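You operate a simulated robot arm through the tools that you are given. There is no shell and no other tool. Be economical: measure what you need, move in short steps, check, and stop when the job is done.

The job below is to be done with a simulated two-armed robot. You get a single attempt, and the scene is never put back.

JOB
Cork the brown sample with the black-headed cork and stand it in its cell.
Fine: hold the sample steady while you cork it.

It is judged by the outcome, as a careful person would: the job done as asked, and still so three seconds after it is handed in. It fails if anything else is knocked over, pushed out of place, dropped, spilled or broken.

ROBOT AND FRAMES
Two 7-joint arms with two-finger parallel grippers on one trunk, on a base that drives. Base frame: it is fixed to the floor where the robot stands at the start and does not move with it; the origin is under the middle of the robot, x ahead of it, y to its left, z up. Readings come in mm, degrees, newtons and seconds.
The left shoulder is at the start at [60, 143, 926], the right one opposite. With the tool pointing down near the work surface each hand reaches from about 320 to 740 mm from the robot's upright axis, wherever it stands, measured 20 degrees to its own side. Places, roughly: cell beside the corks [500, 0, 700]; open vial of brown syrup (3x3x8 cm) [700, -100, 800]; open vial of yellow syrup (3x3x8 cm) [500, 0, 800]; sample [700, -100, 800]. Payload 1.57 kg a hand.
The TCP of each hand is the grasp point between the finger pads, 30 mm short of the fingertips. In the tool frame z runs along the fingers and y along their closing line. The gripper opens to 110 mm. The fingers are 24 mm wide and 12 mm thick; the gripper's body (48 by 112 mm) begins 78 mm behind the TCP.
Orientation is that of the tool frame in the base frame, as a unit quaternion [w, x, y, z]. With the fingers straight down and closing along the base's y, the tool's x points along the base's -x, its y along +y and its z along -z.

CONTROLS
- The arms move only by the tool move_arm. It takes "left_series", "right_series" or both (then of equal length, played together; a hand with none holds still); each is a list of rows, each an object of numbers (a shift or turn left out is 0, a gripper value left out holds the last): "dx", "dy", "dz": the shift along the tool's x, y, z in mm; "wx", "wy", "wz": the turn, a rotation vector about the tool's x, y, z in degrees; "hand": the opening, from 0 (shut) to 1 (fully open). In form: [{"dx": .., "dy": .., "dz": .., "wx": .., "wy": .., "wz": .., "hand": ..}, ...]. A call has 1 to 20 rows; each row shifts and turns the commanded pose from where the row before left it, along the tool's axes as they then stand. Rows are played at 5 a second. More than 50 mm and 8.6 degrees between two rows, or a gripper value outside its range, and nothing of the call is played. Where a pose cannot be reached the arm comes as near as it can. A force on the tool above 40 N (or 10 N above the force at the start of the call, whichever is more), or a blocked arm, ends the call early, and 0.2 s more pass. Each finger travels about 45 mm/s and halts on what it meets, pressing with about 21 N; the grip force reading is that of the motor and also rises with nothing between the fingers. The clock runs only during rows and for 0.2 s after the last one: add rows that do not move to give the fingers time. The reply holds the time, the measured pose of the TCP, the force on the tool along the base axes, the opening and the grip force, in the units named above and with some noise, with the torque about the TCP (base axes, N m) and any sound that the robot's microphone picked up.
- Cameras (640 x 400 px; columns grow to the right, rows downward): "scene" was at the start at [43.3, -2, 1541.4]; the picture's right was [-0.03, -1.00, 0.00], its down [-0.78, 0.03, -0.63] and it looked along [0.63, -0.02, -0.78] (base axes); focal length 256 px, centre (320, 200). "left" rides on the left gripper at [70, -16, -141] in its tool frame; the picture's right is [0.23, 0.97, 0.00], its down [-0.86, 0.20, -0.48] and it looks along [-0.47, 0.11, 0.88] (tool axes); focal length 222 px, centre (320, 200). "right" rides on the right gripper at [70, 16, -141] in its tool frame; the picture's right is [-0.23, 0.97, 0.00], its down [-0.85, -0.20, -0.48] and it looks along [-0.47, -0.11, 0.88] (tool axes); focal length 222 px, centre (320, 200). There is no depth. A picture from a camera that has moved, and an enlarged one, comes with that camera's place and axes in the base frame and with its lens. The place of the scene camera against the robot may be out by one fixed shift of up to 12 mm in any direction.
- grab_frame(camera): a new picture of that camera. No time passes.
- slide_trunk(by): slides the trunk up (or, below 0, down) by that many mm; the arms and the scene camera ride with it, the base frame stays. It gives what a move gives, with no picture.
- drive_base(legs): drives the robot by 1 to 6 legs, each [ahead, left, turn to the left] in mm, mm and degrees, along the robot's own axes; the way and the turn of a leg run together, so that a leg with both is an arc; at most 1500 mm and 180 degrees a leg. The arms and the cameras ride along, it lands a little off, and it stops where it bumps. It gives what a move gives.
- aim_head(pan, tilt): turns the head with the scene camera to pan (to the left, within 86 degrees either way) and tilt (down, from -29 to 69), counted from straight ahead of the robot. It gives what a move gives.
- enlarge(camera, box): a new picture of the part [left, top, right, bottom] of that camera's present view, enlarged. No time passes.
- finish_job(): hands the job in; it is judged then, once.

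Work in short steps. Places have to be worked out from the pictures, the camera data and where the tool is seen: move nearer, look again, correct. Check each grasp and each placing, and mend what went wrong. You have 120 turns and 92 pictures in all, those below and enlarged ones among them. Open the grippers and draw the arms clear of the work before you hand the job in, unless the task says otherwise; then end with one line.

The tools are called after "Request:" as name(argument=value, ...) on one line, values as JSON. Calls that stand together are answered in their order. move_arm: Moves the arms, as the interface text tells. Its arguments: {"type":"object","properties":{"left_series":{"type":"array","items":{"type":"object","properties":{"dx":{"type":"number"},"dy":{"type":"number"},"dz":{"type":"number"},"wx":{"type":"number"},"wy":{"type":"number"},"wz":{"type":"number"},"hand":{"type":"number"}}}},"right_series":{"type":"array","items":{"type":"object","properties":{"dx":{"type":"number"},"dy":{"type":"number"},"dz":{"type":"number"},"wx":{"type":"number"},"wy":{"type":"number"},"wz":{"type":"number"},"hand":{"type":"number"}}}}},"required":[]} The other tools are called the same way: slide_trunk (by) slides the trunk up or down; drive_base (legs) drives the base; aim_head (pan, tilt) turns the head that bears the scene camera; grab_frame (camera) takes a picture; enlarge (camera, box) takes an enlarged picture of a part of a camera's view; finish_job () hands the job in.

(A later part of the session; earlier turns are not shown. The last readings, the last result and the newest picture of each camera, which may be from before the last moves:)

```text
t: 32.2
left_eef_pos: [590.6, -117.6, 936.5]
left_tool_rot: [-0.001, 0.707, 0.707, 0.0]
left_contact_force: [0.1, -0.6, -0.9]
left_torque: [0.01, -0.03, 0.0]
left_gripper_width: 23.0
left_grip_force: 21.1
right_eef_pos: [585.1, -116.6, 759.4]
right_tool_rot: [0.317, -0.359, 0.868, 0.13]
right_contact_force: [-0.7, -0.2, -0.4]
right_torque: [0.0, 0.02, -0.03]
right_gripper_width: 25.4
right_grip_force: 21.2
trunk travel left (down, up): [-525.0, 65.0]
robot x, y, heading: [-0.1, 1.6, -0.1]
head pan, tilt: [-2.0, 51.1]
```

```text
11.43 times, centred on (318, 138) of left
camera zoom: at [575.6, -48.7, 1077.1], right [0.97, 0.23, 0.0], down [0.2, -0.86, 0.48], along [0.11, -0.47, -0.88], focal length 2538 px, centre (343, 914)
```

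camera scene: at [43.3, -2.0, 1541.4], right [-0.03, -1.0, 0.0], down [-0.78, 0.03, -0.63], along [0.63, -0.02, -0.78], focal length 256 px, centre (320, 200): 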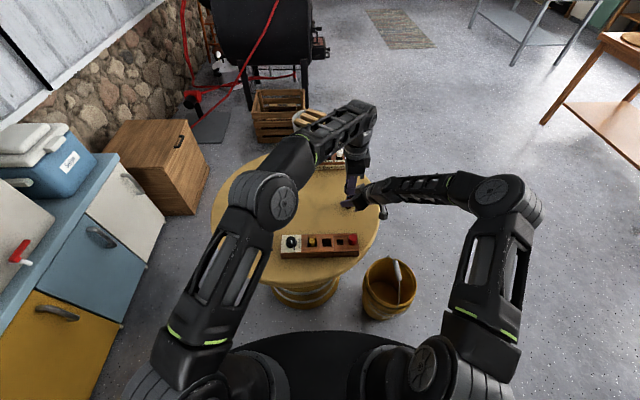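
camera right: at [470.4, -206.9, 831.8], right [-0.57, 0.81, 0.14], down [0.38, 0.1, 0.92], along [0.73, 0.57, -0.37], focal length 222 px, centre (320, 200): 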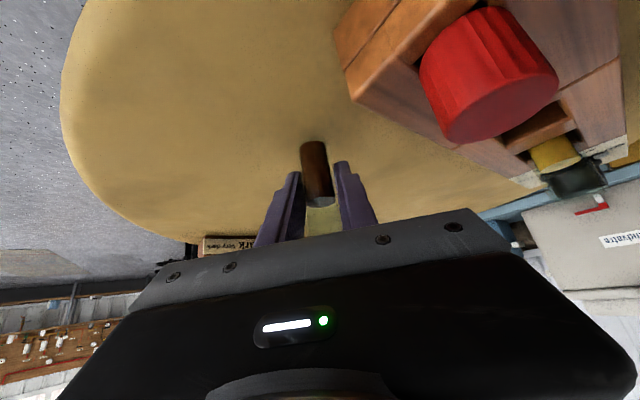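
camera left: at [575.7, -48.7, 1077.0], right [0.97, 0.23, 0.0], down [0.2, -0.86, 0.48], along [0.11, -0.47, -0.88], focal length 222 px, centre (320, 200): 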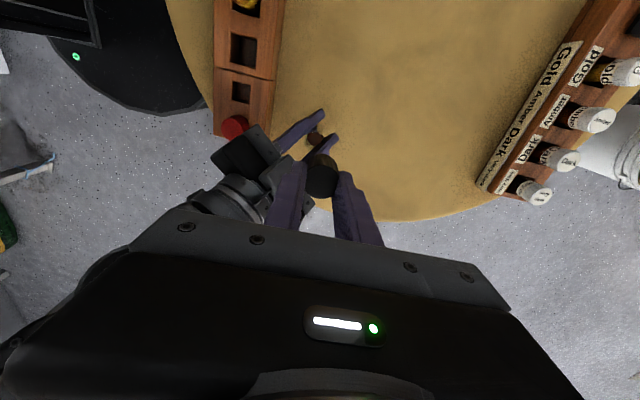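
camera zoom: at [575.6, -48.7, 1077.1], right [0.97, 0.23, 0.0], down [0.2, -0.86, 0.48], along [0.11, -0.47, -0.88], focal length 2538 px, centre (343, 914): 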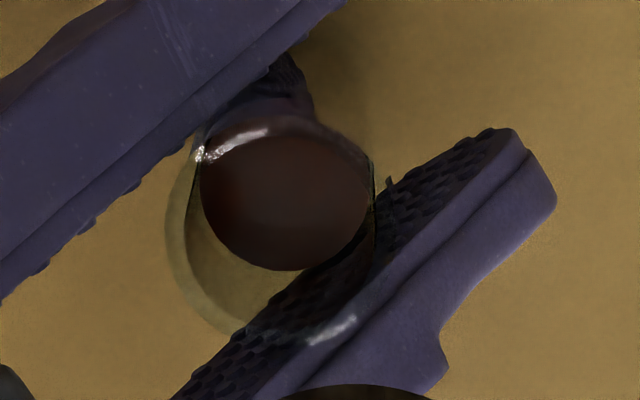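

Rim ellipse is centred at about (584,-119), and the cork by the same camera at about (593,-115). I shift the left hand (-8.4,-3.4) and come down 45 mm, then look again.

Request:
move_arm(left_series=[{"dx": -3.4, "dy": -8.4}, {"dz": 15}, {"dz": 15}, {"dz": 15}, {}, {}])

Request:
enlarge(camera="left", box=[272, 110, 368, 170])

Request:
enlarge(camera="scene", box=[330, 185, 394, 225])

Request:
grab_frame(camera="right")

```text
t: 33.6
left_eef_pos: [581.0, -121.0, 893.1]
left_tool_rot: [0.001, 0.707, 0.708, 0.0]
left_contact_force: [2.0, 1.8, 13.0]
left_torque: [-0.11, 0.26, -0.04]
left_gripper_width: 22.9
left_grip_force: 20.8
right_eef_pos: [583.7, -115.8, 759.4]
right_tool_rot: [0.316, -0.36, 0.868, 0.131]
right_contact_force: [-0.6, -0.9, -6.3]
right_torque: [0.31, -0.59, -0.01]
right_gripper_width: 25.0
right_grip_force: 21.6
trunk travel left (down, up): [-525.0, 65.0]
robot x, y, heading: [3.7, 0.2, -0.1]
head pan, tilt: [-2.0, 51.1]
```

```text
6.67 times, centred on (320, 140) of left
camera zoom: at [567.5, -52.2, 1034.5], right [0.97, 0.23, 0.0], down [0.2, -0.85, 0.48], along [0.11, -0.47, -0.88], focal length 1481 px, centre (320, 600)
```

zoom: 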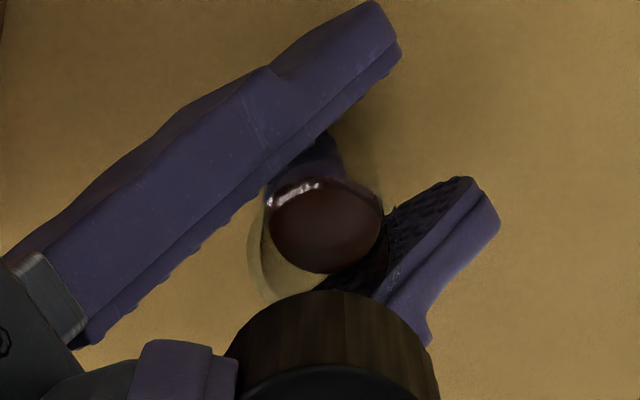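

```text
10.00 times, centred on (362, 205) of scene
camera zoom: at [43.0, -1.9, 1541.5], right [-0.03, -1.0, 0.0], down [-0.78, 0.03, -0.63], along [0.63, -0.02, -0.78], focal length 2556 px, centre (-100, 150)
```

zoom: 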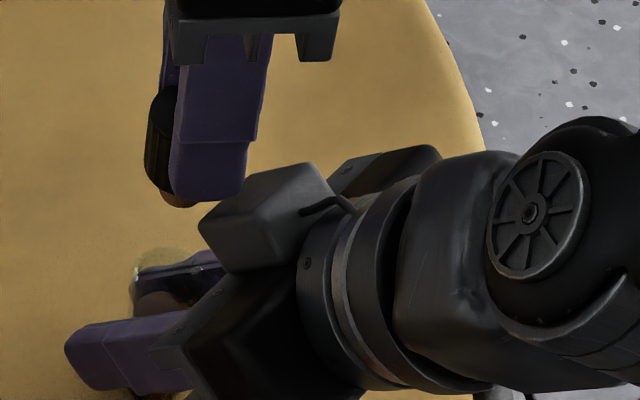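

```text
52 pictures are left
camera right: at [469.8, -207.0, 823.5], right [-0.57, 0.81, 0.14], down [0.39, 0.11, 0.92], along [0.73, 0.57, -0.37], focal length 222 px, centre (320, 200)
```

right: 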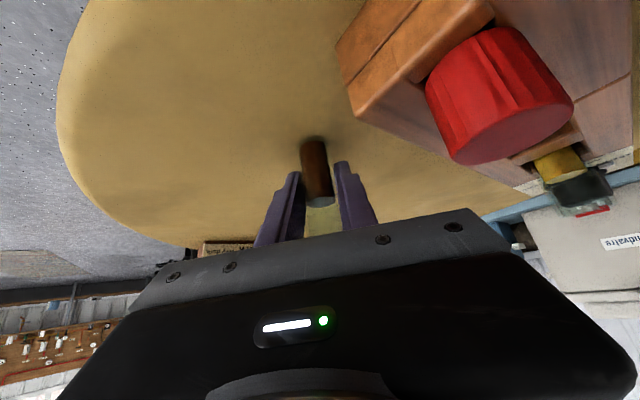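

The left finger lightly touched the bump on the back of the right gripper (13 N), nothing shifted. I raise the left hand straight up, away.

Request:
move_arm(left_series=[{"dz": -15}, {"dz": -20}, {"dz": -20}, {"dx": 40}, {"dx": 40}, {}])

Request:
enlarge(camera="left", box=[240, 80, 400, 230])

Request:
enlarge(camera="scene", box=[320, 170, 400, 250])

```text
t: 35.0
left_eef_pos: [582.4, -41.1, 946.2]
left_tool_rot: [0.0, 0.707, 0.707, 0.0]
left_contact_force: [-0.2, -0.3, -0.7]
left_torque: [-0.01, -0.01, -0.01]
left_gripper_width: 23.2
left_grip_force: 21.3
right_eef_pos: [584.4, -117.6, 761.4]
right_tool_rot: [0.317, -0.36, 0.868, 0.131]
right_contact_force: [0.3, -0.1, -0.9]
right_torque: [0.01, -0.01, 0.02]
right_gripper_width: 25.0
right_grip_force: 20.7
trunk travel left (down, up): [-525.0, 65.0]
robot x, y, heading: [3.4, -3.4, -0.1]
head pan, tilt: [-2.0, 51.1]
```

```text
2.67 times, centred on (320, 155) of left
camera zoom: at [567.2, 28.3, 1088.5], right [0.97, 0.23, 0.0], down [0.2, -0.86, 0.48], along [0.11, -0.47, -0.88], focal length 592 px, centre (320, 320)
```

zoom: 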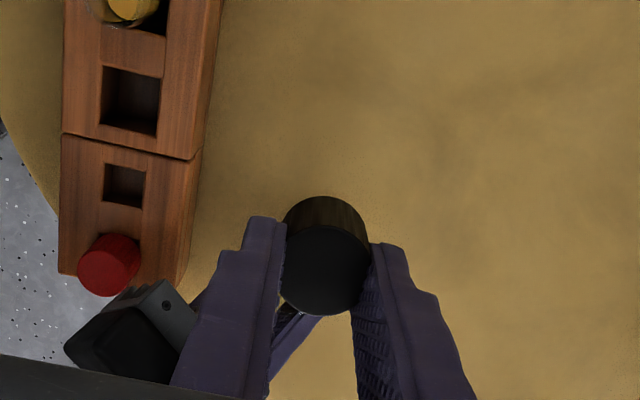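

```text
5.00 times, centred on (360, 210) of scene
camera zoom: at [43.5, -2.3, 1541.4], right [-0.03, -1.0, 0.0], down [-0.78, 0.03, -0.63], along [0.63, -0.02, -0.78], focal length 1278 px, centre (120, 150)
```

zoom: 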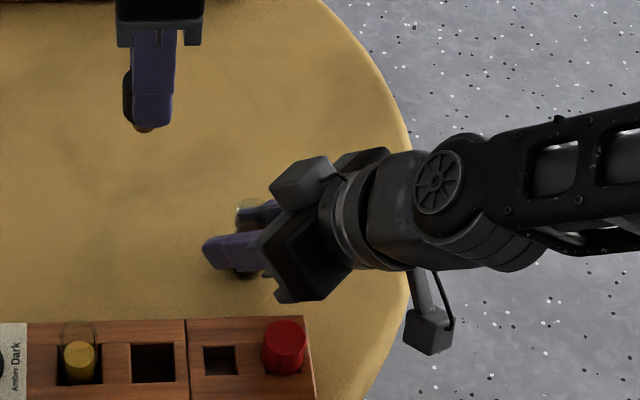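

The right hand must come in flatter and more from the side. I release the vial (it is standing on the table), back straight out, then re-orient.

Request:
move_arm(right_series=[{"hand": 0.3}, {"hand": 0.5}, {"hand": 0.6}, {}, {}, {"dz": -10}, {"dz": -30}, {"dz": -35}, {"dz": -35}, {}])

Request:
enlarge(camera="scene", box=[320, 170, 400, 250])

```text
t: 37.2
left_eef_pos: [581.9, -40.0, 946.3]
left_tool_rot: [-0.001, 0.707, 0.707, -0.001]
left_contact_force: [0.3, -0.1, 0.4]
left_torque: [-0.02, -0.01, 0.01]
left_gripper_width: 23.4
left_grip_force: 21.8
right_eef_pos: [533.8, -166.6, 843.9]
right_tool_rot: [0.317, -0.359, 0.868, 0.13]
right_contact_force: [-0.8, -0.7, -0.6]
right_torque: [0.0, 0.02, -0.03]
right_gripper_width: 65.7
right_grip_force: 0.0
trunk travel left (down, up): [-525.0, 65.0]
robot x, y, heading: [2.2, 1.5, 0.0]
head pan, tilt: [-2.0, 51.1]
```

```text
5.00 times, centred on (360, 210) of scene
camera zoom: at [43.7, -1.9, 1541.4], right [-0.03, -1.0, 0.0], down [-0.78, 0.03, -0.63], along [0.63, -0.02, -0.78], focal length 1278 px, centre (120, 150)
```

zoom: 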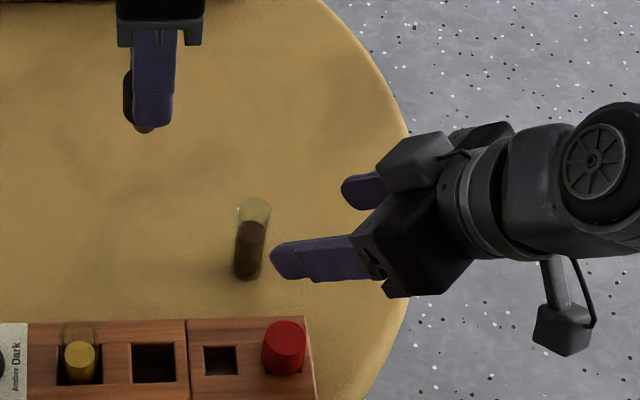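

Vial stands upright. Now I shift the right hand outward and re-orient: yaw +25°, then tilt 24° flatter.

Request:
move_arm(right_series=[{"dx": 10.3, "dy": -21.2, "dz": -8.6}, {"dx": 10.3, "dy": -21.2, "dz": -8.6}, {"wx": -4.04, "wz": -4.79}, {"wx": -4.04, "wz": -4.79}, {"wx": -4.04, "wz": -4.79}, {"wx": -4.04, "wz": -4.79}, {"wy": -8}, {"wy": -8}, {"wy": -8}, {}])

Request:
grab_frame(camera="scene")

```text
t: 39.4
left_eef_pos: [582.7, -41.6, 947.1]
left_tool_rot: [0.0, 0.707, 0.707, -0.001]
left_contact_force: [0.9, 0.0, -0.6]
left_torque: [0.01, 0.0, 0.02]
left_gripper_width: 23.5
left_grip_force: 20.7
right_eef_pos: [546.1, -215.9, 845.1]
right_tool_rot: [0.435, -0.487, 0.694, 0.304]
right_contact_force: [-0.3, -0.3, -0.3]
right_torque: [0.01, 0.03, 0.01]
right_gripper_width: 66.1
right_grip_force: 0.0
trunk travel left (down, up): [-525.0, 65.0]
robot x, y, heading: [-1.4, 0.3, -0.1]
head pan, tilt: [-2.0, 51.1]
```

```text
48 pictures are left
camera scene: at [43.3, -1.9, 1541.4], right [-0.03, -1.0, 0.0], down [-0.78, 0.03, -0.63], along [0.63, -0.02, -0.78], focal length 256 px, centre (320, 200)
```

scene: 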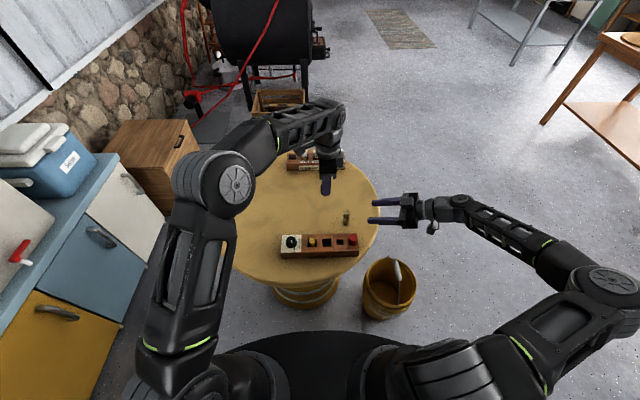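

Reachable. I drop into line with the vial, 100 mm short, and look.

Request:
move_arm(right_series=[{"dx": 14, "dy": -0.5, "dz": 10}, {"dx": 14, "dy": -0.5, "dz": 10}, {"dx": 14.2, "dy": -0.5, "dz": 10}, {}, {}])

Request:
grab_frame(camera="right")

Request:
enlarge(camera="scene", box=[320, 170, 420, 250])

```text
t: 40.6
left_eef_pos: [583.1, -41.0, 947.5]
left_tool_rot: [0.001, 0.707, 0.707, 0.0]
left_contact_force: [0.2, -0.5, -0.5]
left_torque: [0.06, -0.04, 0.03]
left_gripper_width: 23.1
left_grip_force: 21.3
right_eef_pos: [549.8, -206.8, 793.7]
right_tool_rot: [0.435, -0.487, 0.694, 0.303]
right_contact_force: [0.0, 0.7, -0.5]
right_torque: [-0.02, 0.0, 0.02]
right_gripper_width: 66.1
right_grip_force: 0.1
trunk travel left (down, up): [-525.0, 65.0]
robot x, y, heading: [0.4, 0.7, 0.2]
head pan, tilt: [-2.0, 51.1]
```

```text
47 pictures are left
camera right: at [480.2, -350.8, 792.1], right [-0.88, 0.43, 0.2], down [0.17, -0.12, 0.98], along [0.44, 0.9, 0.03], focal length 222 px, centre (320, 200)
```

right: 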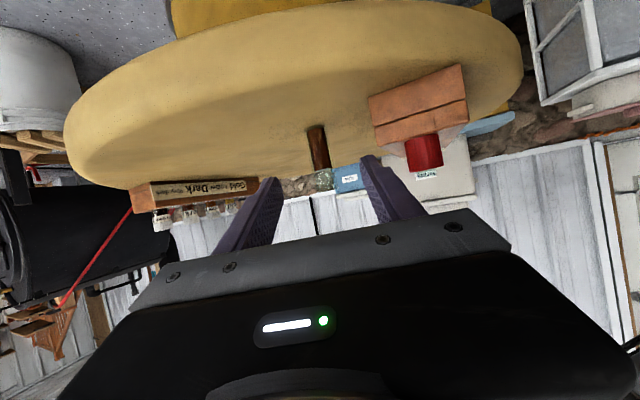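

```text
5.00 times, centred on (370, 210) of scene
camera zoom: at [43.4, -2.1, 1541.4], right [-0.03, -1.0, 0.0], down [-0.78, 0.03, -0.63], along [0.63, -0.02, -0.78], focal length 1278 px, centre (70, 150)
```

zoom: 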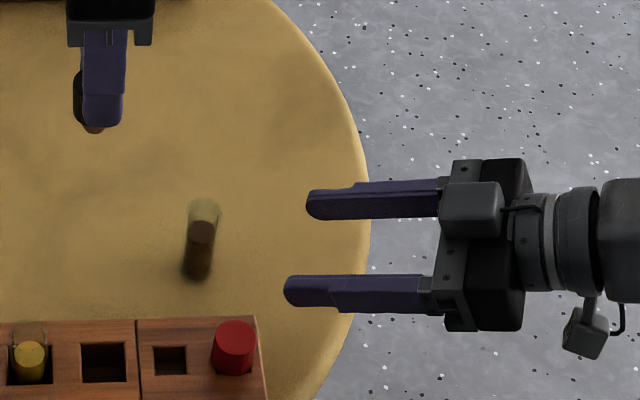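

Well aligned. I advance the 99 mm along the fingers, slowly at the end, then check before closing.

Request:
move_arm(right_series=[{"dy": -0.5, "dz": 25}, {"dy": -0.5, "dz": 25}, {"dz": 20}, {"dz": 15}, {"dz": 14}, {}, {}])

Request:
enlarge(camera="scene", box=[320, 170, 400, 250])

Request:
enlarge(camera="right", box=[220, 90, 420, 240])

```text
t: 42.2
left_eef_pos: [582.7, -41.5, 947.7]
left_tool_rot: [0.0, 0.707, 0.707, -0.001]
left_contact_force: [0.4, -0.3, -0.5]
left_torque: [0.03, -0.04, -0.02]
left_gripper_width: 22.9
left_grip_force: 20.7
right_eef_pos: [581.4, -123.4, 750.3]
right_tool_rot: [0.434, -0.487, 0.695, 0.303]
right_contact_force: [-1.0, -0.2, 0.0]
right_torque: [0.0, 0.01, -0.01]
right_gripper_width: 66.1
right_grip_force: 0.1
trunk travel left (down, up): [-525.0, 65.0]
robot x, y, heading: [1.1, 0.2, 0.2]
head pan, tilt: [-2.0, 51.1]
```

```text
5.00 times, centred on (360, 210) of scene
camera zoom: at [43.4, -2.0, 1541.4], right [-0.03, -1.0, 0.0], down [-0.78, 0.03, -0.63], along [0.63, -0.02, -0.78], focal length 1278 px, centre (120, 150)
```

zoom: 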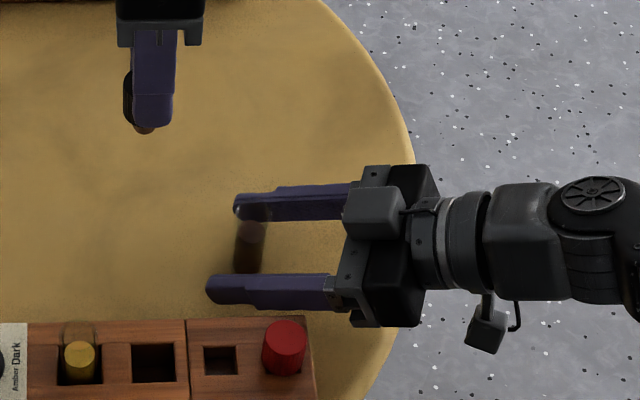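

```text
2.67 times, centred on (320, 165) of right
camera zoom: at [512.0, -266.9, 749.3], right [-0.88, 0.43, 0.2], down [0.17, -0.12, 0.98], along [0.44, 0.9, 0.03], focal length 592 px, centre (320, 293)
```

zoom: 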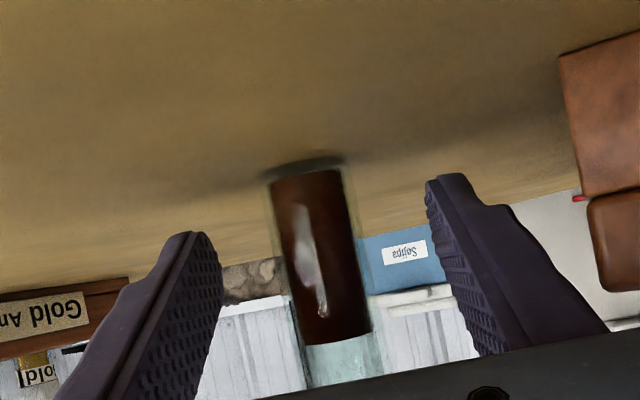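

Nicely centred; I go 6 mm deeper level and close on the vial.

Request:
move_arm(right_series=[{"dx": -2.8, "dz": 5.7}, {"hand": 0.4}, {"hand": 0.3}, {"hand": 0.2}, {"hand": 0.1}, {"hand": 0.1}, {}, {}])

Request:
enlarge(camera="scene", box=[320, 170, 400, 250])

Request:
enlarge(camera="right", box=[220, 90, 420, 240])

```text
t: 44.0
left_eef_pos: [584.1, -40.7, 948.0]
left_tool_rot: [0.0, 0.707, 0.707, 0.0]
left_contact_force: [-1.0, -0.1, -0.4]
left_torque: [-0.02, 0.0, -0.02]
left_gripper_width: 25.8
left_grip_force: 20.8
right_eef_pos: [583.0, -118.0, 749.1]
right_tool_rot: [0.435, -0.487, 0.694, 0.303]
right_contact_force: [-0.4, 0.3, 0.1]
right_torque: [0.0, -0.02, -0.02]
right_gripper_width: 24.6
right_grip_force: 20.9
trunk travel left (down, up): [-525.0, 65.0]
robot x, y, heading: [-0.7, -0.8, 0.0]
head pan, tilt: [-2.0, 51.1]
```

```text
5.00 times, centred on (360, 210) of scene
camera zoom: at [43.4, -2.0, 1541.4], right [-0.03, -1.0, 0.0], down [-0.78, 0.03, -0.63], along [0.63, -0.02, -0.78], focal length 1278 px, centre (120, 150)
```

zoom: 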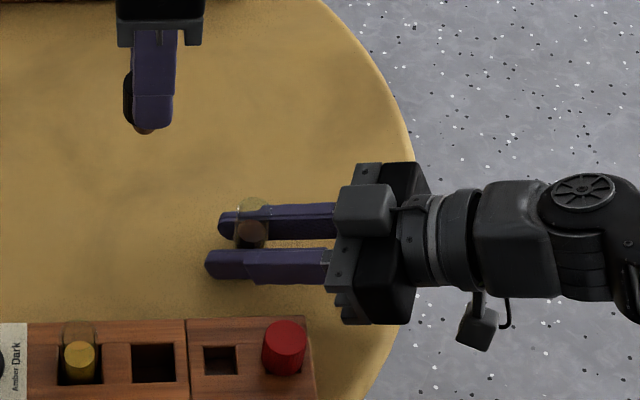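

```text
2.67 times, centred on (320, 165) of right
camera zoom: at [514.2, -260.9, 749.4], right [-0.88, 0.43, 0.2], down [0.17, -0.12, 0.98], along [0.44, 0.9, 0.03], focal length 592 px, centre (320, 293)
```

zoom: 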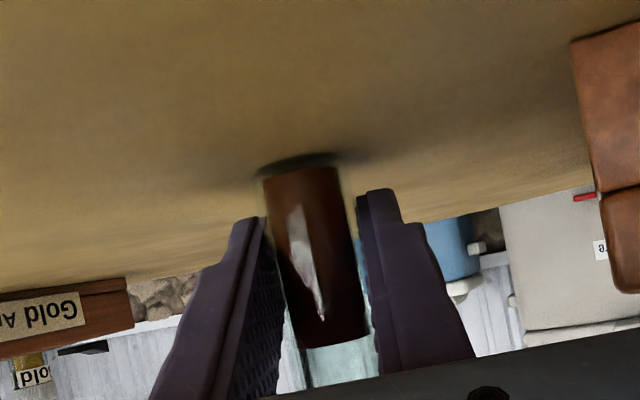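

Vial gripped again. The left gripper width reading changed slightly, so I move the left hand over the vial, staying high, and inspect the cork.

Request:
move_arm(left_series=[{"dx": -27, "dy": -0.5}, {"dx": -27, "dy": -0.5}, {"dx": -26}, {}, {}])

Request:
enlarge(camera="left", box=[270, 110, 382, 190])

Request:
enlarge(camera="scene", box=[330, 170, 394, 220])

```text
t: 45.2
left_eef_pos: [581.5, -121.3, 947.9]
left_tool_rot: [0.0, 0.707, 0.707, 0.001]
left_contact_force: [0.2, -0.2, 0.1]
left_torque: [0.01, 0.02, 0.0]
left_gripper_width: 25.9
left_grip_force: 21.3
right_eef_pos: [583.4, -118.7, 751.0]
right_tool_rot: [0.434, -0.487, 0.694, 0.304]
right_contact_force: [-0.7, -0.7, 0.3]
right_torque: [0.01, -0.01, -0.01]
right_gripper_width: 24.8
right_grip_force: 20.8
trunk travel left (down, up): [-525.0, 65.0]
robot x, y, heading: [-0.7, -2.3, 0.1]
head pan, tilt: [-2.0, 51.1]
```

```text
5.00 times, centred on (326, 150) of left
camera zoom: at [566.7, -51.9, 1088.4], right [0.97, 0.23, 0.0], down [0.2, -0.86, 0.48], along [0.11, -0.47, -0.88], focal length 1111 px, centre (290, 450)
```

zoom: 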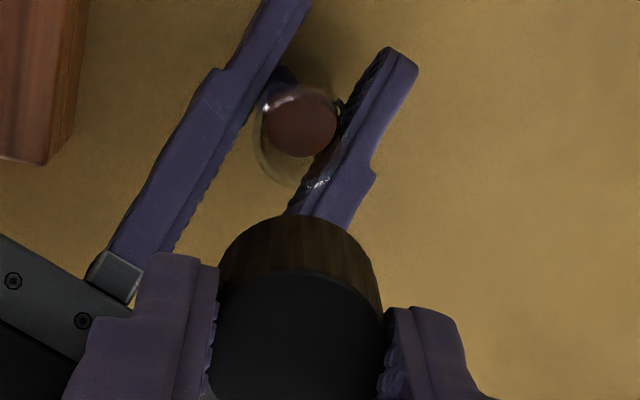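

```text
8.00 times, centred on (362, 195) of scene
camera zoom: at [43.4, -2.0, 1541.4], right [-0.03, -1.0, 0.0], down [-0.78, 0.03, -0.63], along [0.63, -0.02, -0.78], focal length 2044 px, centre (-16, 240)
```

zoom: 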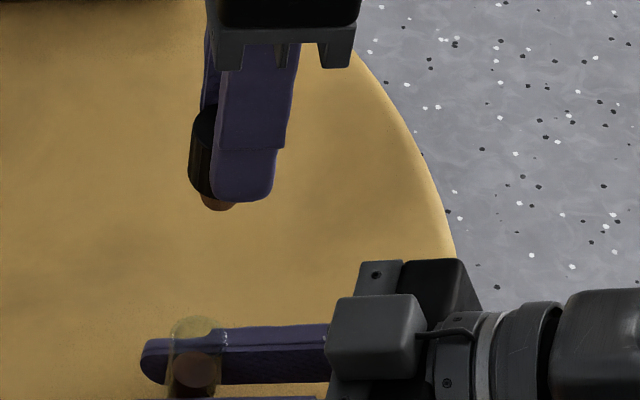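

Cork is still firmly held and upright. Zooming on the mouth rim for the alignment.

Request:
enlarge(camera="left", box=[300, 115, 348, 155])

Request:
enlarge(camera="left", box=[290, 140, 370, 210])

```text
10.00 times, centred on (324, 135) of left
camera zoom: at [566.7, -51.9, 1088.4], right [0.97, 0.23, 0.0], down [0.2, -0.86, 0.48], along [0.11, -0.47, -0.88], focal length 2221 px, centre (280, 850)
```

zoom: 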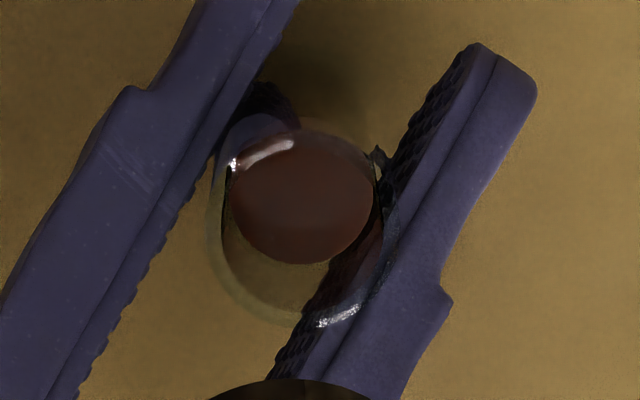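

```text
5.71 times, centred on (330, 175) of left
camera zoom: at [566.7, -51.9, 1088.4], right [0.97, 0.23, 0.0], down [0.2, -0.86, 0.48], along [0.11, -0.47, -0.88], focal length 1269 px, centre (263, 343)
```

zoom: 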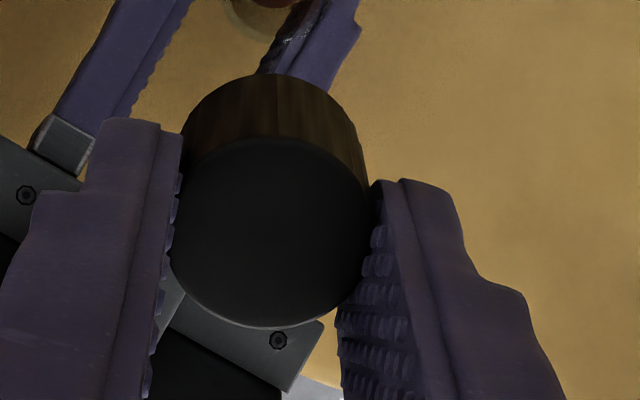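

I cross-check the offset of cork against vial in the scene camera at high zoom.

Request:
enlarge(camera="scene", box=[345, 178, 377, 198])

Request:
enlarge(camera="scene", box=[337, 205, 377, 230])

```text
16.00 times, centred on (361, 188) of scene
camera zoom: at [43.4, -2.0, 1541.4], right [-0.03, -1.0, 0.0], down [-0.78, 0.03, -0.63], along [0.63, -0.02, -0.78], focal length 4089 px, centre (-336, 392)
```

zoom: 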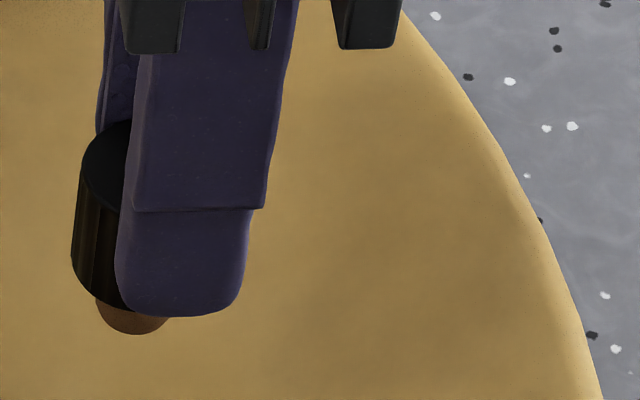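

```text
16.00 times, centred on (357, 218) of scene
camera zoom: at [43.4, -2.0, 1541.4], right [-0.03, -1.0, 0.0], down [-0.78, 0.03, -0.63], along [0.63, -0.02, -0.78], focal length 4089 px, centre (-272, -80)
```

zoom: 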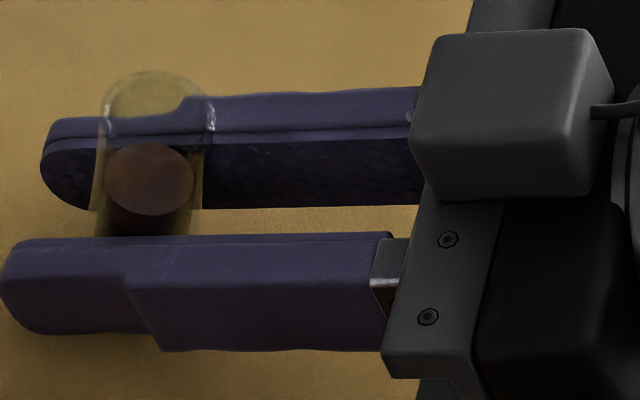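

Both cameras agree the cork sits about 6 mm to +y in the fingers and needs to shift by about (+2,-3) to be over the mouth. I shift and go down to about 20 mm above contact, checking forces.

Request:
move_arm(left_series=[{"dx": -3, "dy": 2}, {"dz": 22}, {"dz": 22}, {"dz": 22}, {"dz": 20}, {}, {}])

Request:
enlarge(camera="scene", box=[337, 190, 385, 220])

Request:
grab_frame(camera="left")

```text
t: 46.8
left_eef_pos: [583.4, -123.8, 860.4]
left_tool_rot: [0.0, 0.707, 0.707, 0.0]
left_contact_force: [0.1, -0.5, -1.0]
left_torque: [0.02, 0.01, -0.02]
left_gripper_width: 25.8
left_grip_force: 20.9
right_eef_pos: [584.2, -117.2, 750.4]
right_tool_rot: [0.434, -0.487, 0.694, 0.304]
right_contact_force: [0.1, 0.6, 0.6]
right_torque: [0.0, 0.0, -0.02]
right_gripper_width: 24.7
right_grip_force: 20.7
trunk travel left (down, up): [-525.0, 65.0]
robot x, y, heading: [0.6, -0.6, -0.1]
head pan, tilt: [-2.0, 51.1]
```

```text
13.33 times, centred on (361, 205) of scene
camera zoom: at [43.4, -2.0, 1541.4], right [-0.03, -1.0, 0.0], down [-0.78, 0.03, -0.63], along [0.63, -0.02, -0.78], focal length 3408 px, centre (-227, 133)
```

zoom: 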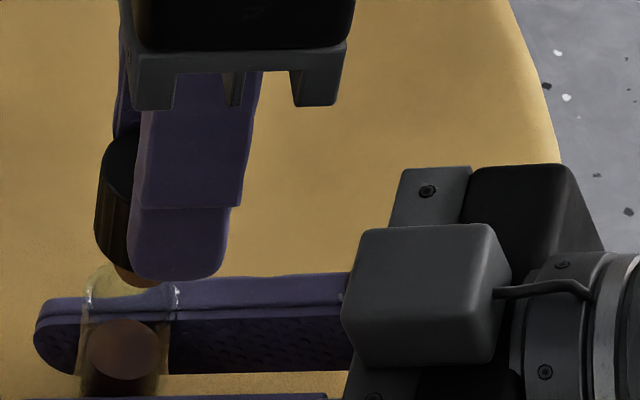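

```text
34 pictures are left
camera left: at [568.6, -53.8, 1002.2], right [0.97, 0.23, 0.0], down [0.2, -0.86, 0.48], along [0.11, -0.47, -0.88], focal length 222 px, centre (320, 200)
```

left: 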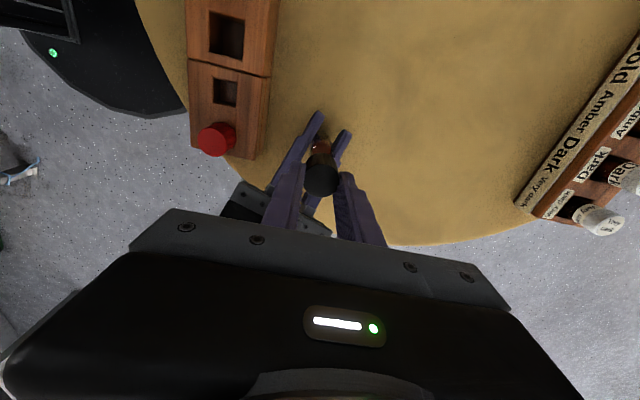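

Scene camera shows cork and mouth aligned within about 1 mm in y. Checking x with a left zoom.

Request:
enlarge(camera="left", box=[288, 125, 352, 165])

Request:
enlarge(camera="left", box=[280, 145, 360, 200])

```text
10.00 times, centred on (320, 145) of left
camera zoom: at [568.6, -53.8, 1002.2], right [0.97, 0.23, 0.0], down [0.2, -0.86, 0.48], along [0.11, -0.47, -0.88], focal length 2221 px, centre (320, 750)
```

zoom: 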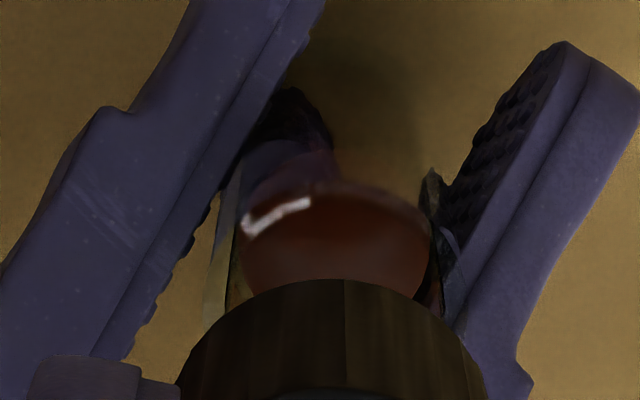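

```text
7.27 times, centred on (320, 172) of left
camera zoom: at [568.6, -53.8, 1002.2], right [0.97, 0.23, 0.0], down [0.2, -0.86, 0.48], along [0.11, -0.47, -0.88], focal length 1615 px, centre (320, 400)
```

zoom: 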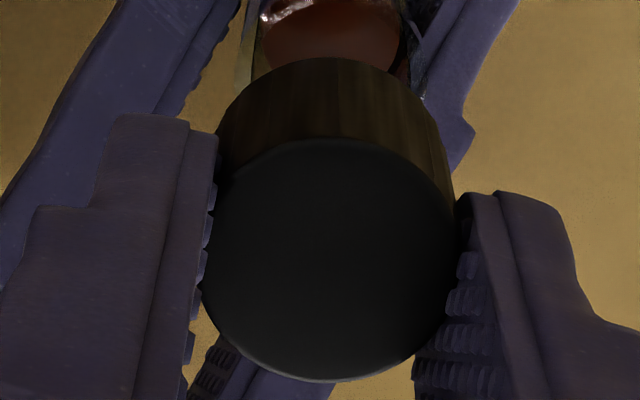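

x agrees too (584.4 vs 584.8). I descend in small steps toward contact, watching force.

Request:
move_arm(left_series=[{"dx": -0.4, "dz": 5}, {"dz": 5}, {"dz": 5}, {"dz": 4}, {"dz": 3}, {}])

Request:
enlarge(camera="scene", box=[337, 190, 385, 220])

```text
t: 48.2
left_eef_pos: [583.9, -124.0, 837.7]
left_tool_rot: [-0.001, 0.707, 0.707, 0.001]
left_contact_force: [1.5, 5.0, 0.1]
left_torque: [0.28, -0.1, -0.03]
left_gripper_width: 25.9
left_grip_force: 20.7
right_eef_pos: [583.9, -118.0, 749.3]
right_tool_rot: [0.435, -0.486, 0.694, 0.303]
right_contact_force: [-3.1, -6.0, 0.5]
right_torque: [0.21, -0.07, 0.01]
right_gripper_width: 25.1
right_grip_force: 20.9
trunk travel left (down, up): [-525.0, 65.0]
robot x, y, heading: [-5.0, -2.9, -0.0]
head pan, tilt: [-2.0, 51.1]
```

```text
13.33 times, centred on (361, 205) of scene
camera zoom: at [43.2, -2.1, 1541.4], right [-0.03, -1.0, 0.0], down [-0.78, 0.03, -0.63], along [0.63, -0.02, -0.78], focal length 3408 px, centre (-227, 133)
```

zoom: 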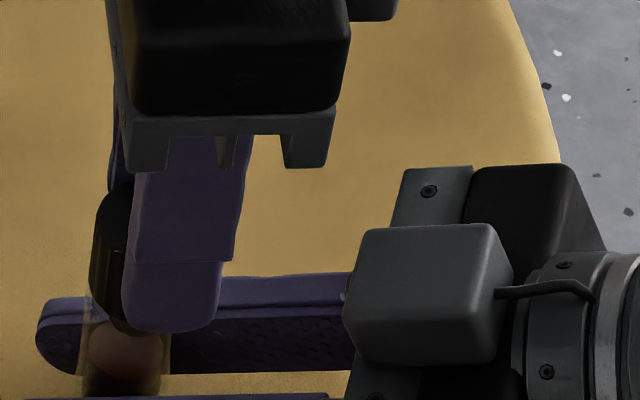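

The stem is already inside the mouth with no vertical load, just a 5 N side push toward +y. I ease +y by 1 mm and continue down.

Request:
move_arm(left_series=[{"dx": 0.8, "dy": 0.3}, {"dx": 0.3, "dz": 3}, {"dz": 3}, {}])

```text
t: 49.2
left_eef_pos: [582.9, -123.4, 833.5]
left_tool_rot: [-0.001, 0.707, 0.707, -0.001]
left_contact_force: [2.3, 5.5, 1.3]
left_torque: [0.23, -0.07, -0.02]
left_gripper_width: 25.7
left_grip_force: 21.2
right_eef_pos: [584.3, -118.4, 751.1]
right_tool_rot: [0.434, -0.488, 0.694, 0.304]
right_contact_force: [-1.5, -5.1, -0.4]
right_torque: [0.18, -0.04, 0.0]
right_gripper_width: 25.0
right_grip_force: 20.9
trunk travel left (down, up): [-525.0, 65.0]
robot x, y, heading: [1.0, -0.0, -0.3]
head pan, tilt: [-2.0, 51.1]
```

Side force is unchanged, so I give a bit more +y relief and continue down.

Request:
move_arm(left_series=[{"dx": 1, "dy": 0.8}, {"dx": 0.5, "dz": 2}, {"dz": 2.5}, {"dz": 2.5}, {}])

Request:
enlarge(camera="scene", box=[337, 190, 385, 220])

```text
t: 50.4
left_eef_pos: [584.1, -122.4, 826.7]
left_tool_rot: [0.002, 0.708, 0.707, 0.0]
left_contact_force: [-3.4, -2.4, 20.0]
left_torque: [-0.03, 0.13, 0.02]
left_gripper_width: 26.0
left_grip_force: 21.0
right_eef_pos: [583.5, -118.5, 750.2]
right_tool_rot: [0.434, -0.487, 0.695, 0.303]
right_contact_force: [7.0, 1.4, -10.3]
right_torque: [-0.09, 0.08, 0.0]
right_gripper_width: 25.0
right_grip_force: 21.1
trunk travel left (down, up): [-525.0, 65.0]
robot x, y, heading: [2.6, -0.2, -0.0]
head pan, tilt: [-2.0, 51.1]
```

```text
13.33 times, centred on (361, 205) of scene
camera zoom: at [42.8, -2.0, 1541.4], right [-0.03, -1.0, 0.0], down [-0.78, 0.03, -0.63], along [0.63, -0.02, -0.78], focal length 3408 px, centre (-227, 133)
```

zoom: 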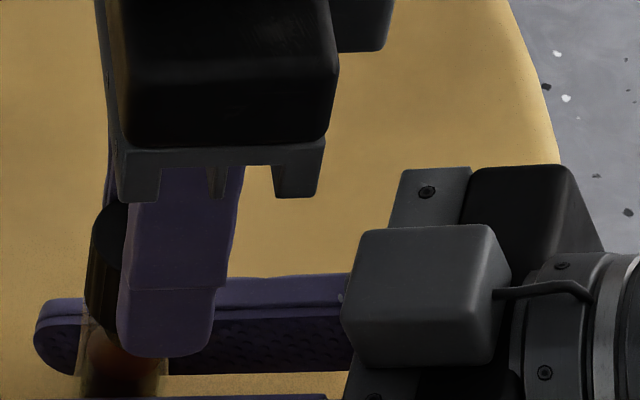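

20 N at TCP 826.7, about where I expect the head to seat. I push slightly more to see whether it is seated.

Request:
move_arm(left_series=[{"dz": 1.5}, {"dz": 1}, {}])

Request:
enlarge(camera="left", box=[280, 130, 360, 190])

Request:
grab_frame(camera="right")

```text
t: 51.2
left_eef_pos: [583.2, -122.7, 822.8]
left_tool_rot: [0.001, 0.707, 0.707, 0.001]
left_contact_force: [-1.7, -3.9, 19.7]
left_torque: [-0.06, 0.06, 0.04]
left_gripper_width: 25.7
left_grip_force: 21.1
right_eef_pos: [583.0, -117.9, 750.4]
right_tool_rot: [0.434, -0.488, 0.694, 0.304]
right_contact_force: [3.8, 2.1, -11.6]
right_torque: [-0.22, 0.11, 0.01]
right_gripper_width: 25.0
right_grip_force: 20.6
trunk travel left (down, up): [-525.0, 65.0]
robot x, y, heading: [1.6, 1.8, -0.0]
head pan, tilt: [-2.0, 51.1]
```

```text
6.67 times, centred on (320, 160) of left
camera zoom: at [568.4, -52.7, 965.2], right [0.97, 0.23, 0.0], down [0.2, -0.85, 0.48], along [0.11, -0.47, -0.88], focal length 1481 px, centre (320, 467)
```

zoom: 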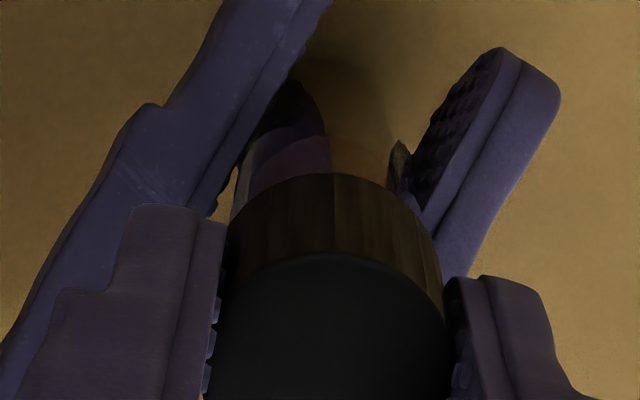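

```text
28 pictures are left
camera right: at [513.7, -260.9, 749.5], right [-0.88, 0.42, 0.2], down [0.17, -0.12, 0.98], along [0.44, 0.9, 0.03], focal length 222 px, centre (320, 200)
```

right: 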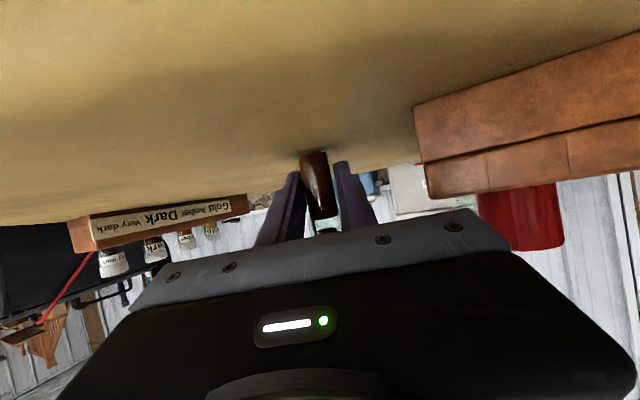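

It moved ~4 mm at constant 20 N: friction fit, still going in. I push further.

Request:
move_arm(left_series=[{"dz": 2}, {"dz": 2}, {}])

Request:
enlarge(camera="scene", box=[337, 195, 377, 220])

```text
t: 52.0
left_eef_pos: [583.4, -121.1, 821.9]
left_tool_rot: [0.001, 0.707, 0.707, 0.0]
left_contact_force: [-3.3, -0.5, 30.6]
left_torque: [0.16, 0.19, 0.04]
left_gripper_width: 25.9
left_grip_force: 20.7
right_eef_pos: [583.5, -117.5, 750.3]
right_tool_rot: [0.434, -0.487, 0.694, 0.303]
right_contact_force: [5.4, 2.0, -15.5]
right_torque: [0.03, 0.09, -0.03]
right_gripper_width: 25.0
right_grip_force: 21.0
trunk travel left (down, up): [-525.0, 65.0]
robot x, y, heading: [3.7, 1.8, -0.1]
head pan, tilt: [-2.0, 51.1]
```

```text
16.00 times, centred on (357, 208) of scene
camera zoom: at [41.9, -1.5, 1541.6], right [-0.03, -1.0, 0.0], down [-0.78, 0.03, -0.63], along [0.63, -0.02, -0.78], focal length 4089 px, centre (-272, 80)
```

zoom: 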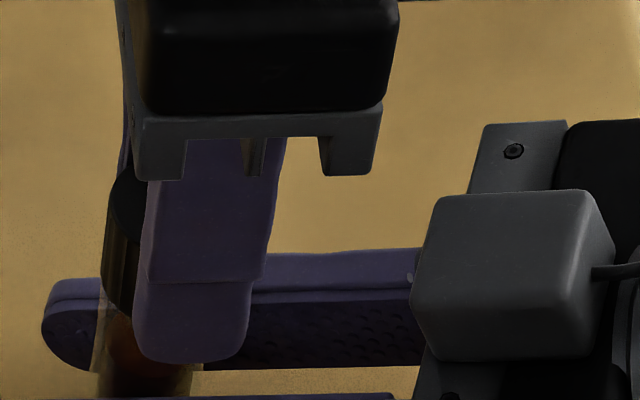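

Advance has nearly stopped with force up to 31 N: it looks seated. I release the left hand and lift away to inspect.

Request:
move_arm(left_series=[{"hand": 0.4}, {"hand": 0.45}, {"hand": 0.45}, {}, {"dz": -10}, {"dz": -20}, {"dz": -35}, {"dz": -35}, {"dx": 45}, {"dx": 45}, {}])

Request:
enlarge(camera="scene", box=[330, 190, 378, 220])

Request:
grab_frame(camera="left")

```text
t: 54.4
left_eef_pos: [582.7, -30.5, 920.4]
left_tool_rot: [-0.001, 0.707, 0.707, 0.0]
left_contact_force: [-0.9, -0.7, 0.5]
left_torque: [-0.01, 0.0, -0.01]
left_gripper_width: 49.4
left_grip_force: 0.1
right_eef_pos: [583.6, -118.3, 750.9]
right_tool_rot: [0.436, -0.486, 0.694, 0.303]
right_contact_force: [-0.7, -2.2, 9.1]
right_torque: [-0.06, 0.01, -0.01]
right_gripper_width: 25.0
right_grip_force: 21.0
trunk travel left (down, up): [-525.0, 65.0]
robot x, y, heading: [-0.7, 1.1, -0.1]
head pan, tilt: [-2.0, 51.1]
```

```text
13.33 times, centred on (354, 205) of scene
camera zoom: at [42.5, -2.1, 1541.4], right [-0.03, -1.0, 0.0], down [-0.78, 0.03, -0.63], along [0.63, -0.02, -0.78], focal length 3408 px, centre (-133, 133)
```

zoom: 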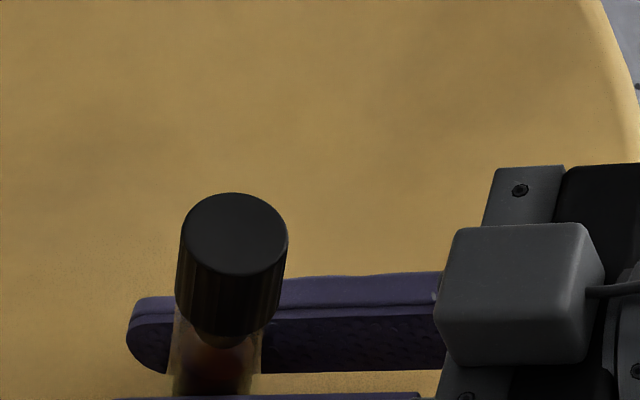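

```text
25 pictures are left
camera left: at [567.5, 37.9, 1060.5], right [0.97, 0.23, 0.0], down [0.2, -0.86, 0.48], along [0.11, -0.47, -0.88], focal length 222 px, centre (320, 200)
```

left: 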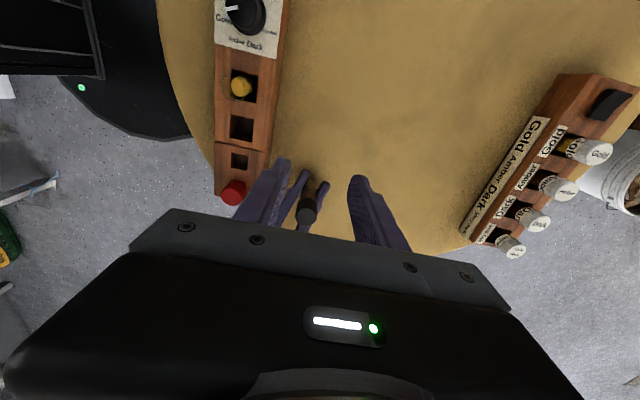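

The cork is on. I zoom in to judge seating.

Request:
enlarge(camera="scene", box=[340, 200, 364, 220])

Request:
enlarge(camera="left", box=[280, 165, 344, 225])

```text
16.00 times, centred on (352, 210) of scene
camera zoom: at [42.5, -2.1, 1541.4], right [-0.03, -1.0, 0.0], down [-0.78, 0.03, -0.63], along [0.63, -0.02, -0.78], focal length 4089 px, centre (-192, 40)
```

zoom: 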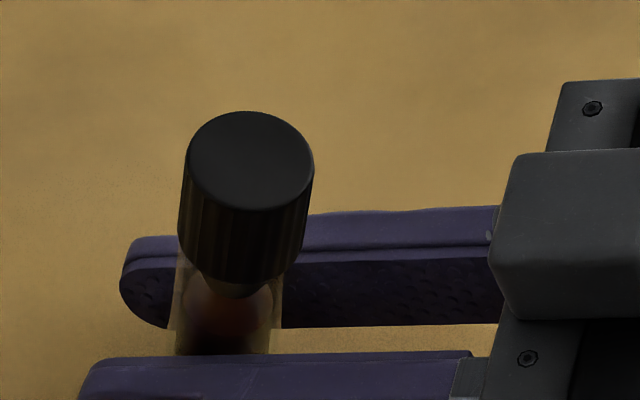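

```text
6.67 times, centred on (312, 195) of left
camera zoom: at [567.5, 37.9, 1060.5], right [0.97, 0.23, 0.0], down [0.2, -0.86, 0.48], along [0.11, -0.47, -0.88], focal length 1481 px, centre (373, 233)
```

zoom: 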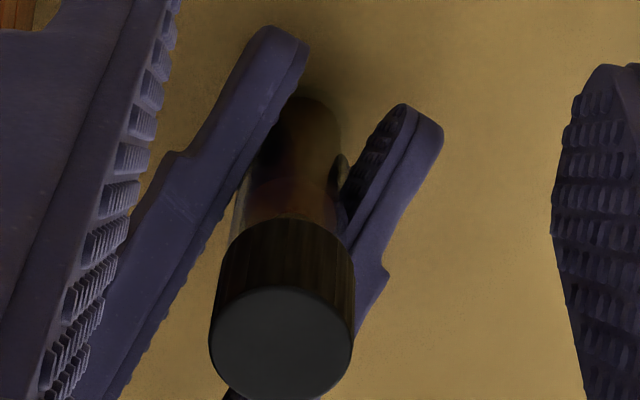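

The head is flush on the rim and straight. Now the right hand releases the vial and backs out.

Request:
move_arm(right_series=[{"hand": 0.3}, {"hand": 0.45}, {"hand": 0.55}, {}, {}, {"dz": -10}, {"dz": -30}, {"dz": -40}, {"dz": -45}, {"dz": -45}, {}])

Request:
enlarge(camera="scene", box=[310, 180, 390, 250])

Request:
grab_frame(camera="right")

```text
t: 56.8
left_eef_pos: [583.4, -30.6, 918.7]
left_tool_rot: [0.0, 0.707, 0.707, 0.0]
left_contact_force: [0.0, 1.2, 0.5]
left_torque: [-0.01, 0.0, 0.0]
left_gripper_width: 49.6
left_grip_force: 0.1
right_eef_pos: [531.9, -262.5, 824.9]
right_tool_rot: [0.434, -0.487, 0.694, 0.303]
right_contact_force: [-0.1, -1.0, -0.2]
right_torque: [-0.02, -0.02, -0.02]
right_gripper_width: 60.6
right_grip_force: 0.1
trunk travel left (down, up): [-525.0, 65.0]
robot x, y, heading: [0.7, 0.9, -0.4]
head pan, tilt: [-2.0, 51.1]
```

```text
5.71 times, centred on (350, 215) of scene
camera zoom: at [43.5, -2.0, 1541.4], right [-0.03, -1.0, 0.0], down [-0.78, 0.03, -0.63], along [0.63, -0.02, -0.78], focal length 1460 px, centre (149, 114)
```

zoom: 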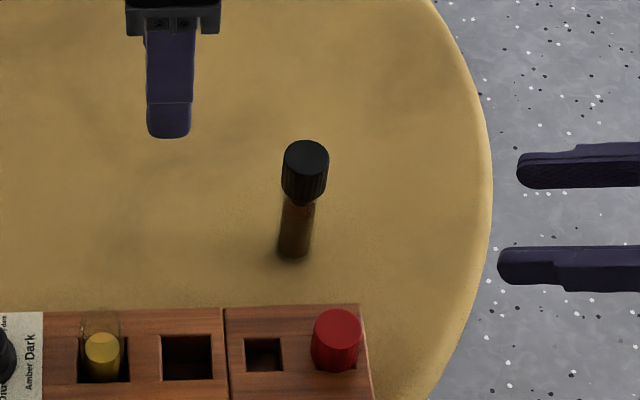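

```text
21 pictures are left
camera right: at [461.7, -404.3, 824.6], right [-0.88, 0.43, 0.2], down [0.17, -0.12, 0.98], along [0.44, 0.9, 0.04], focal length 222 px, centre (320, 200)
```

right: 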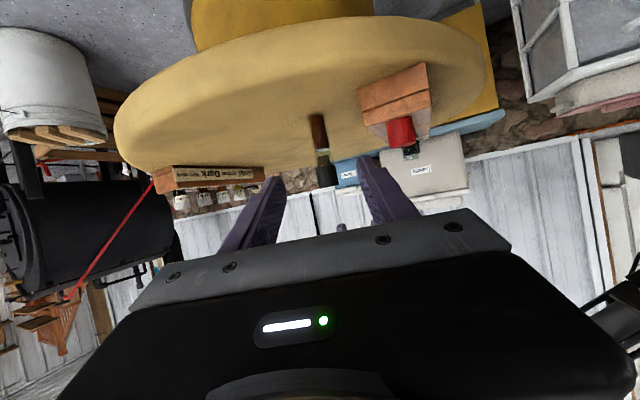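

Vial stands, corked. Side-on check of the cork seating from the right camera.

Request:
enlarge(camera="right", box=[296, 105, 352, 195])

```text
4.44 times, centred on (324, 150) of right
camera zoom: at [461.7, -404.3, 824.6], right [-0.88, 0.43, 0.2], down [0.17, -0.12, 0.98], along [0.44, 0.9, 0.04], focal length 987 px, centre (302, 422)
```

zoom: 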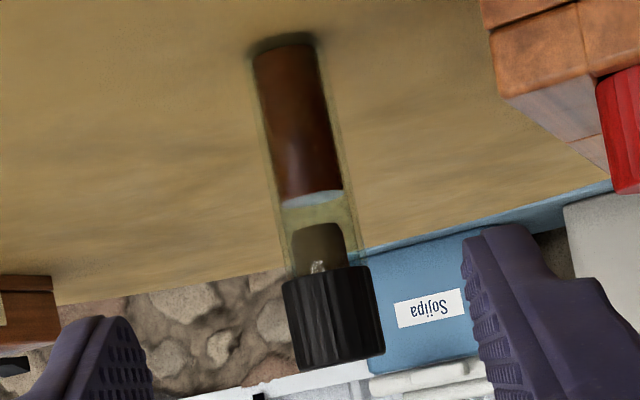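

Cork is fully seated, head flush on the rim. The head is a bit wider than the vial, so the left hand will take it by the cork head from above. I move over it and check.

Request:
move_arm(left_series=[{"dx": -29, "dy": 0.3}, {"dx": -29, "dy": 0.3}, {"dx": -29}, {"hand": 0.6}, {}, {}])

Request:
enlarge(camera="left", box=[260, 110, 400, 210])

```text
t: 58.2
left_eef_pos: [585.4, -118.8, 918.9]
left_tool_rot: [0.0, 0.707, 0.707, 0.0]
left_contact_force: [0.0, -0.4, 0.3]
left_torque: [0.0, 0.03, -0.01]
left_gripper_width: 66.1
left_grip_force: 0.1
right_eef_pos: [530.2, -261.0, 826.0]
right_tool_rot: [0.435, -0.487, 0.694, 0.304]
right_contact_force: [0.2, 0.0, -0.2]
right_torque: [0.01, 0.02, 0.01]
right_gripper_width: 60.4
right_grip_force: 0.1
trunk travel left (down, up): [-525.0, 65.0]
robot x, y, heading: [0.5, 3.3, 0.4]
head pan, tilt: [-2.0, 51.1]
```

```text
4.00 times, centred on (330, 160) of left
camera zoom: at [569.5, -49.3, 1060.6], right [0.97, 0.23, 0.0], down [0.2, -0.86, 0.48], along [0.11, -0.47, -0.88], focal length 888 px, centre (280, 360)
```

zoom: 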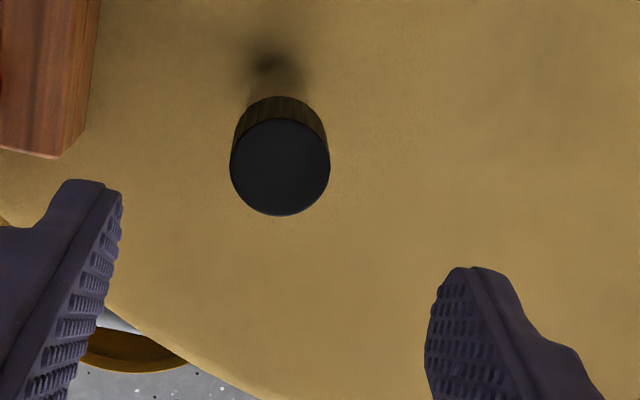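

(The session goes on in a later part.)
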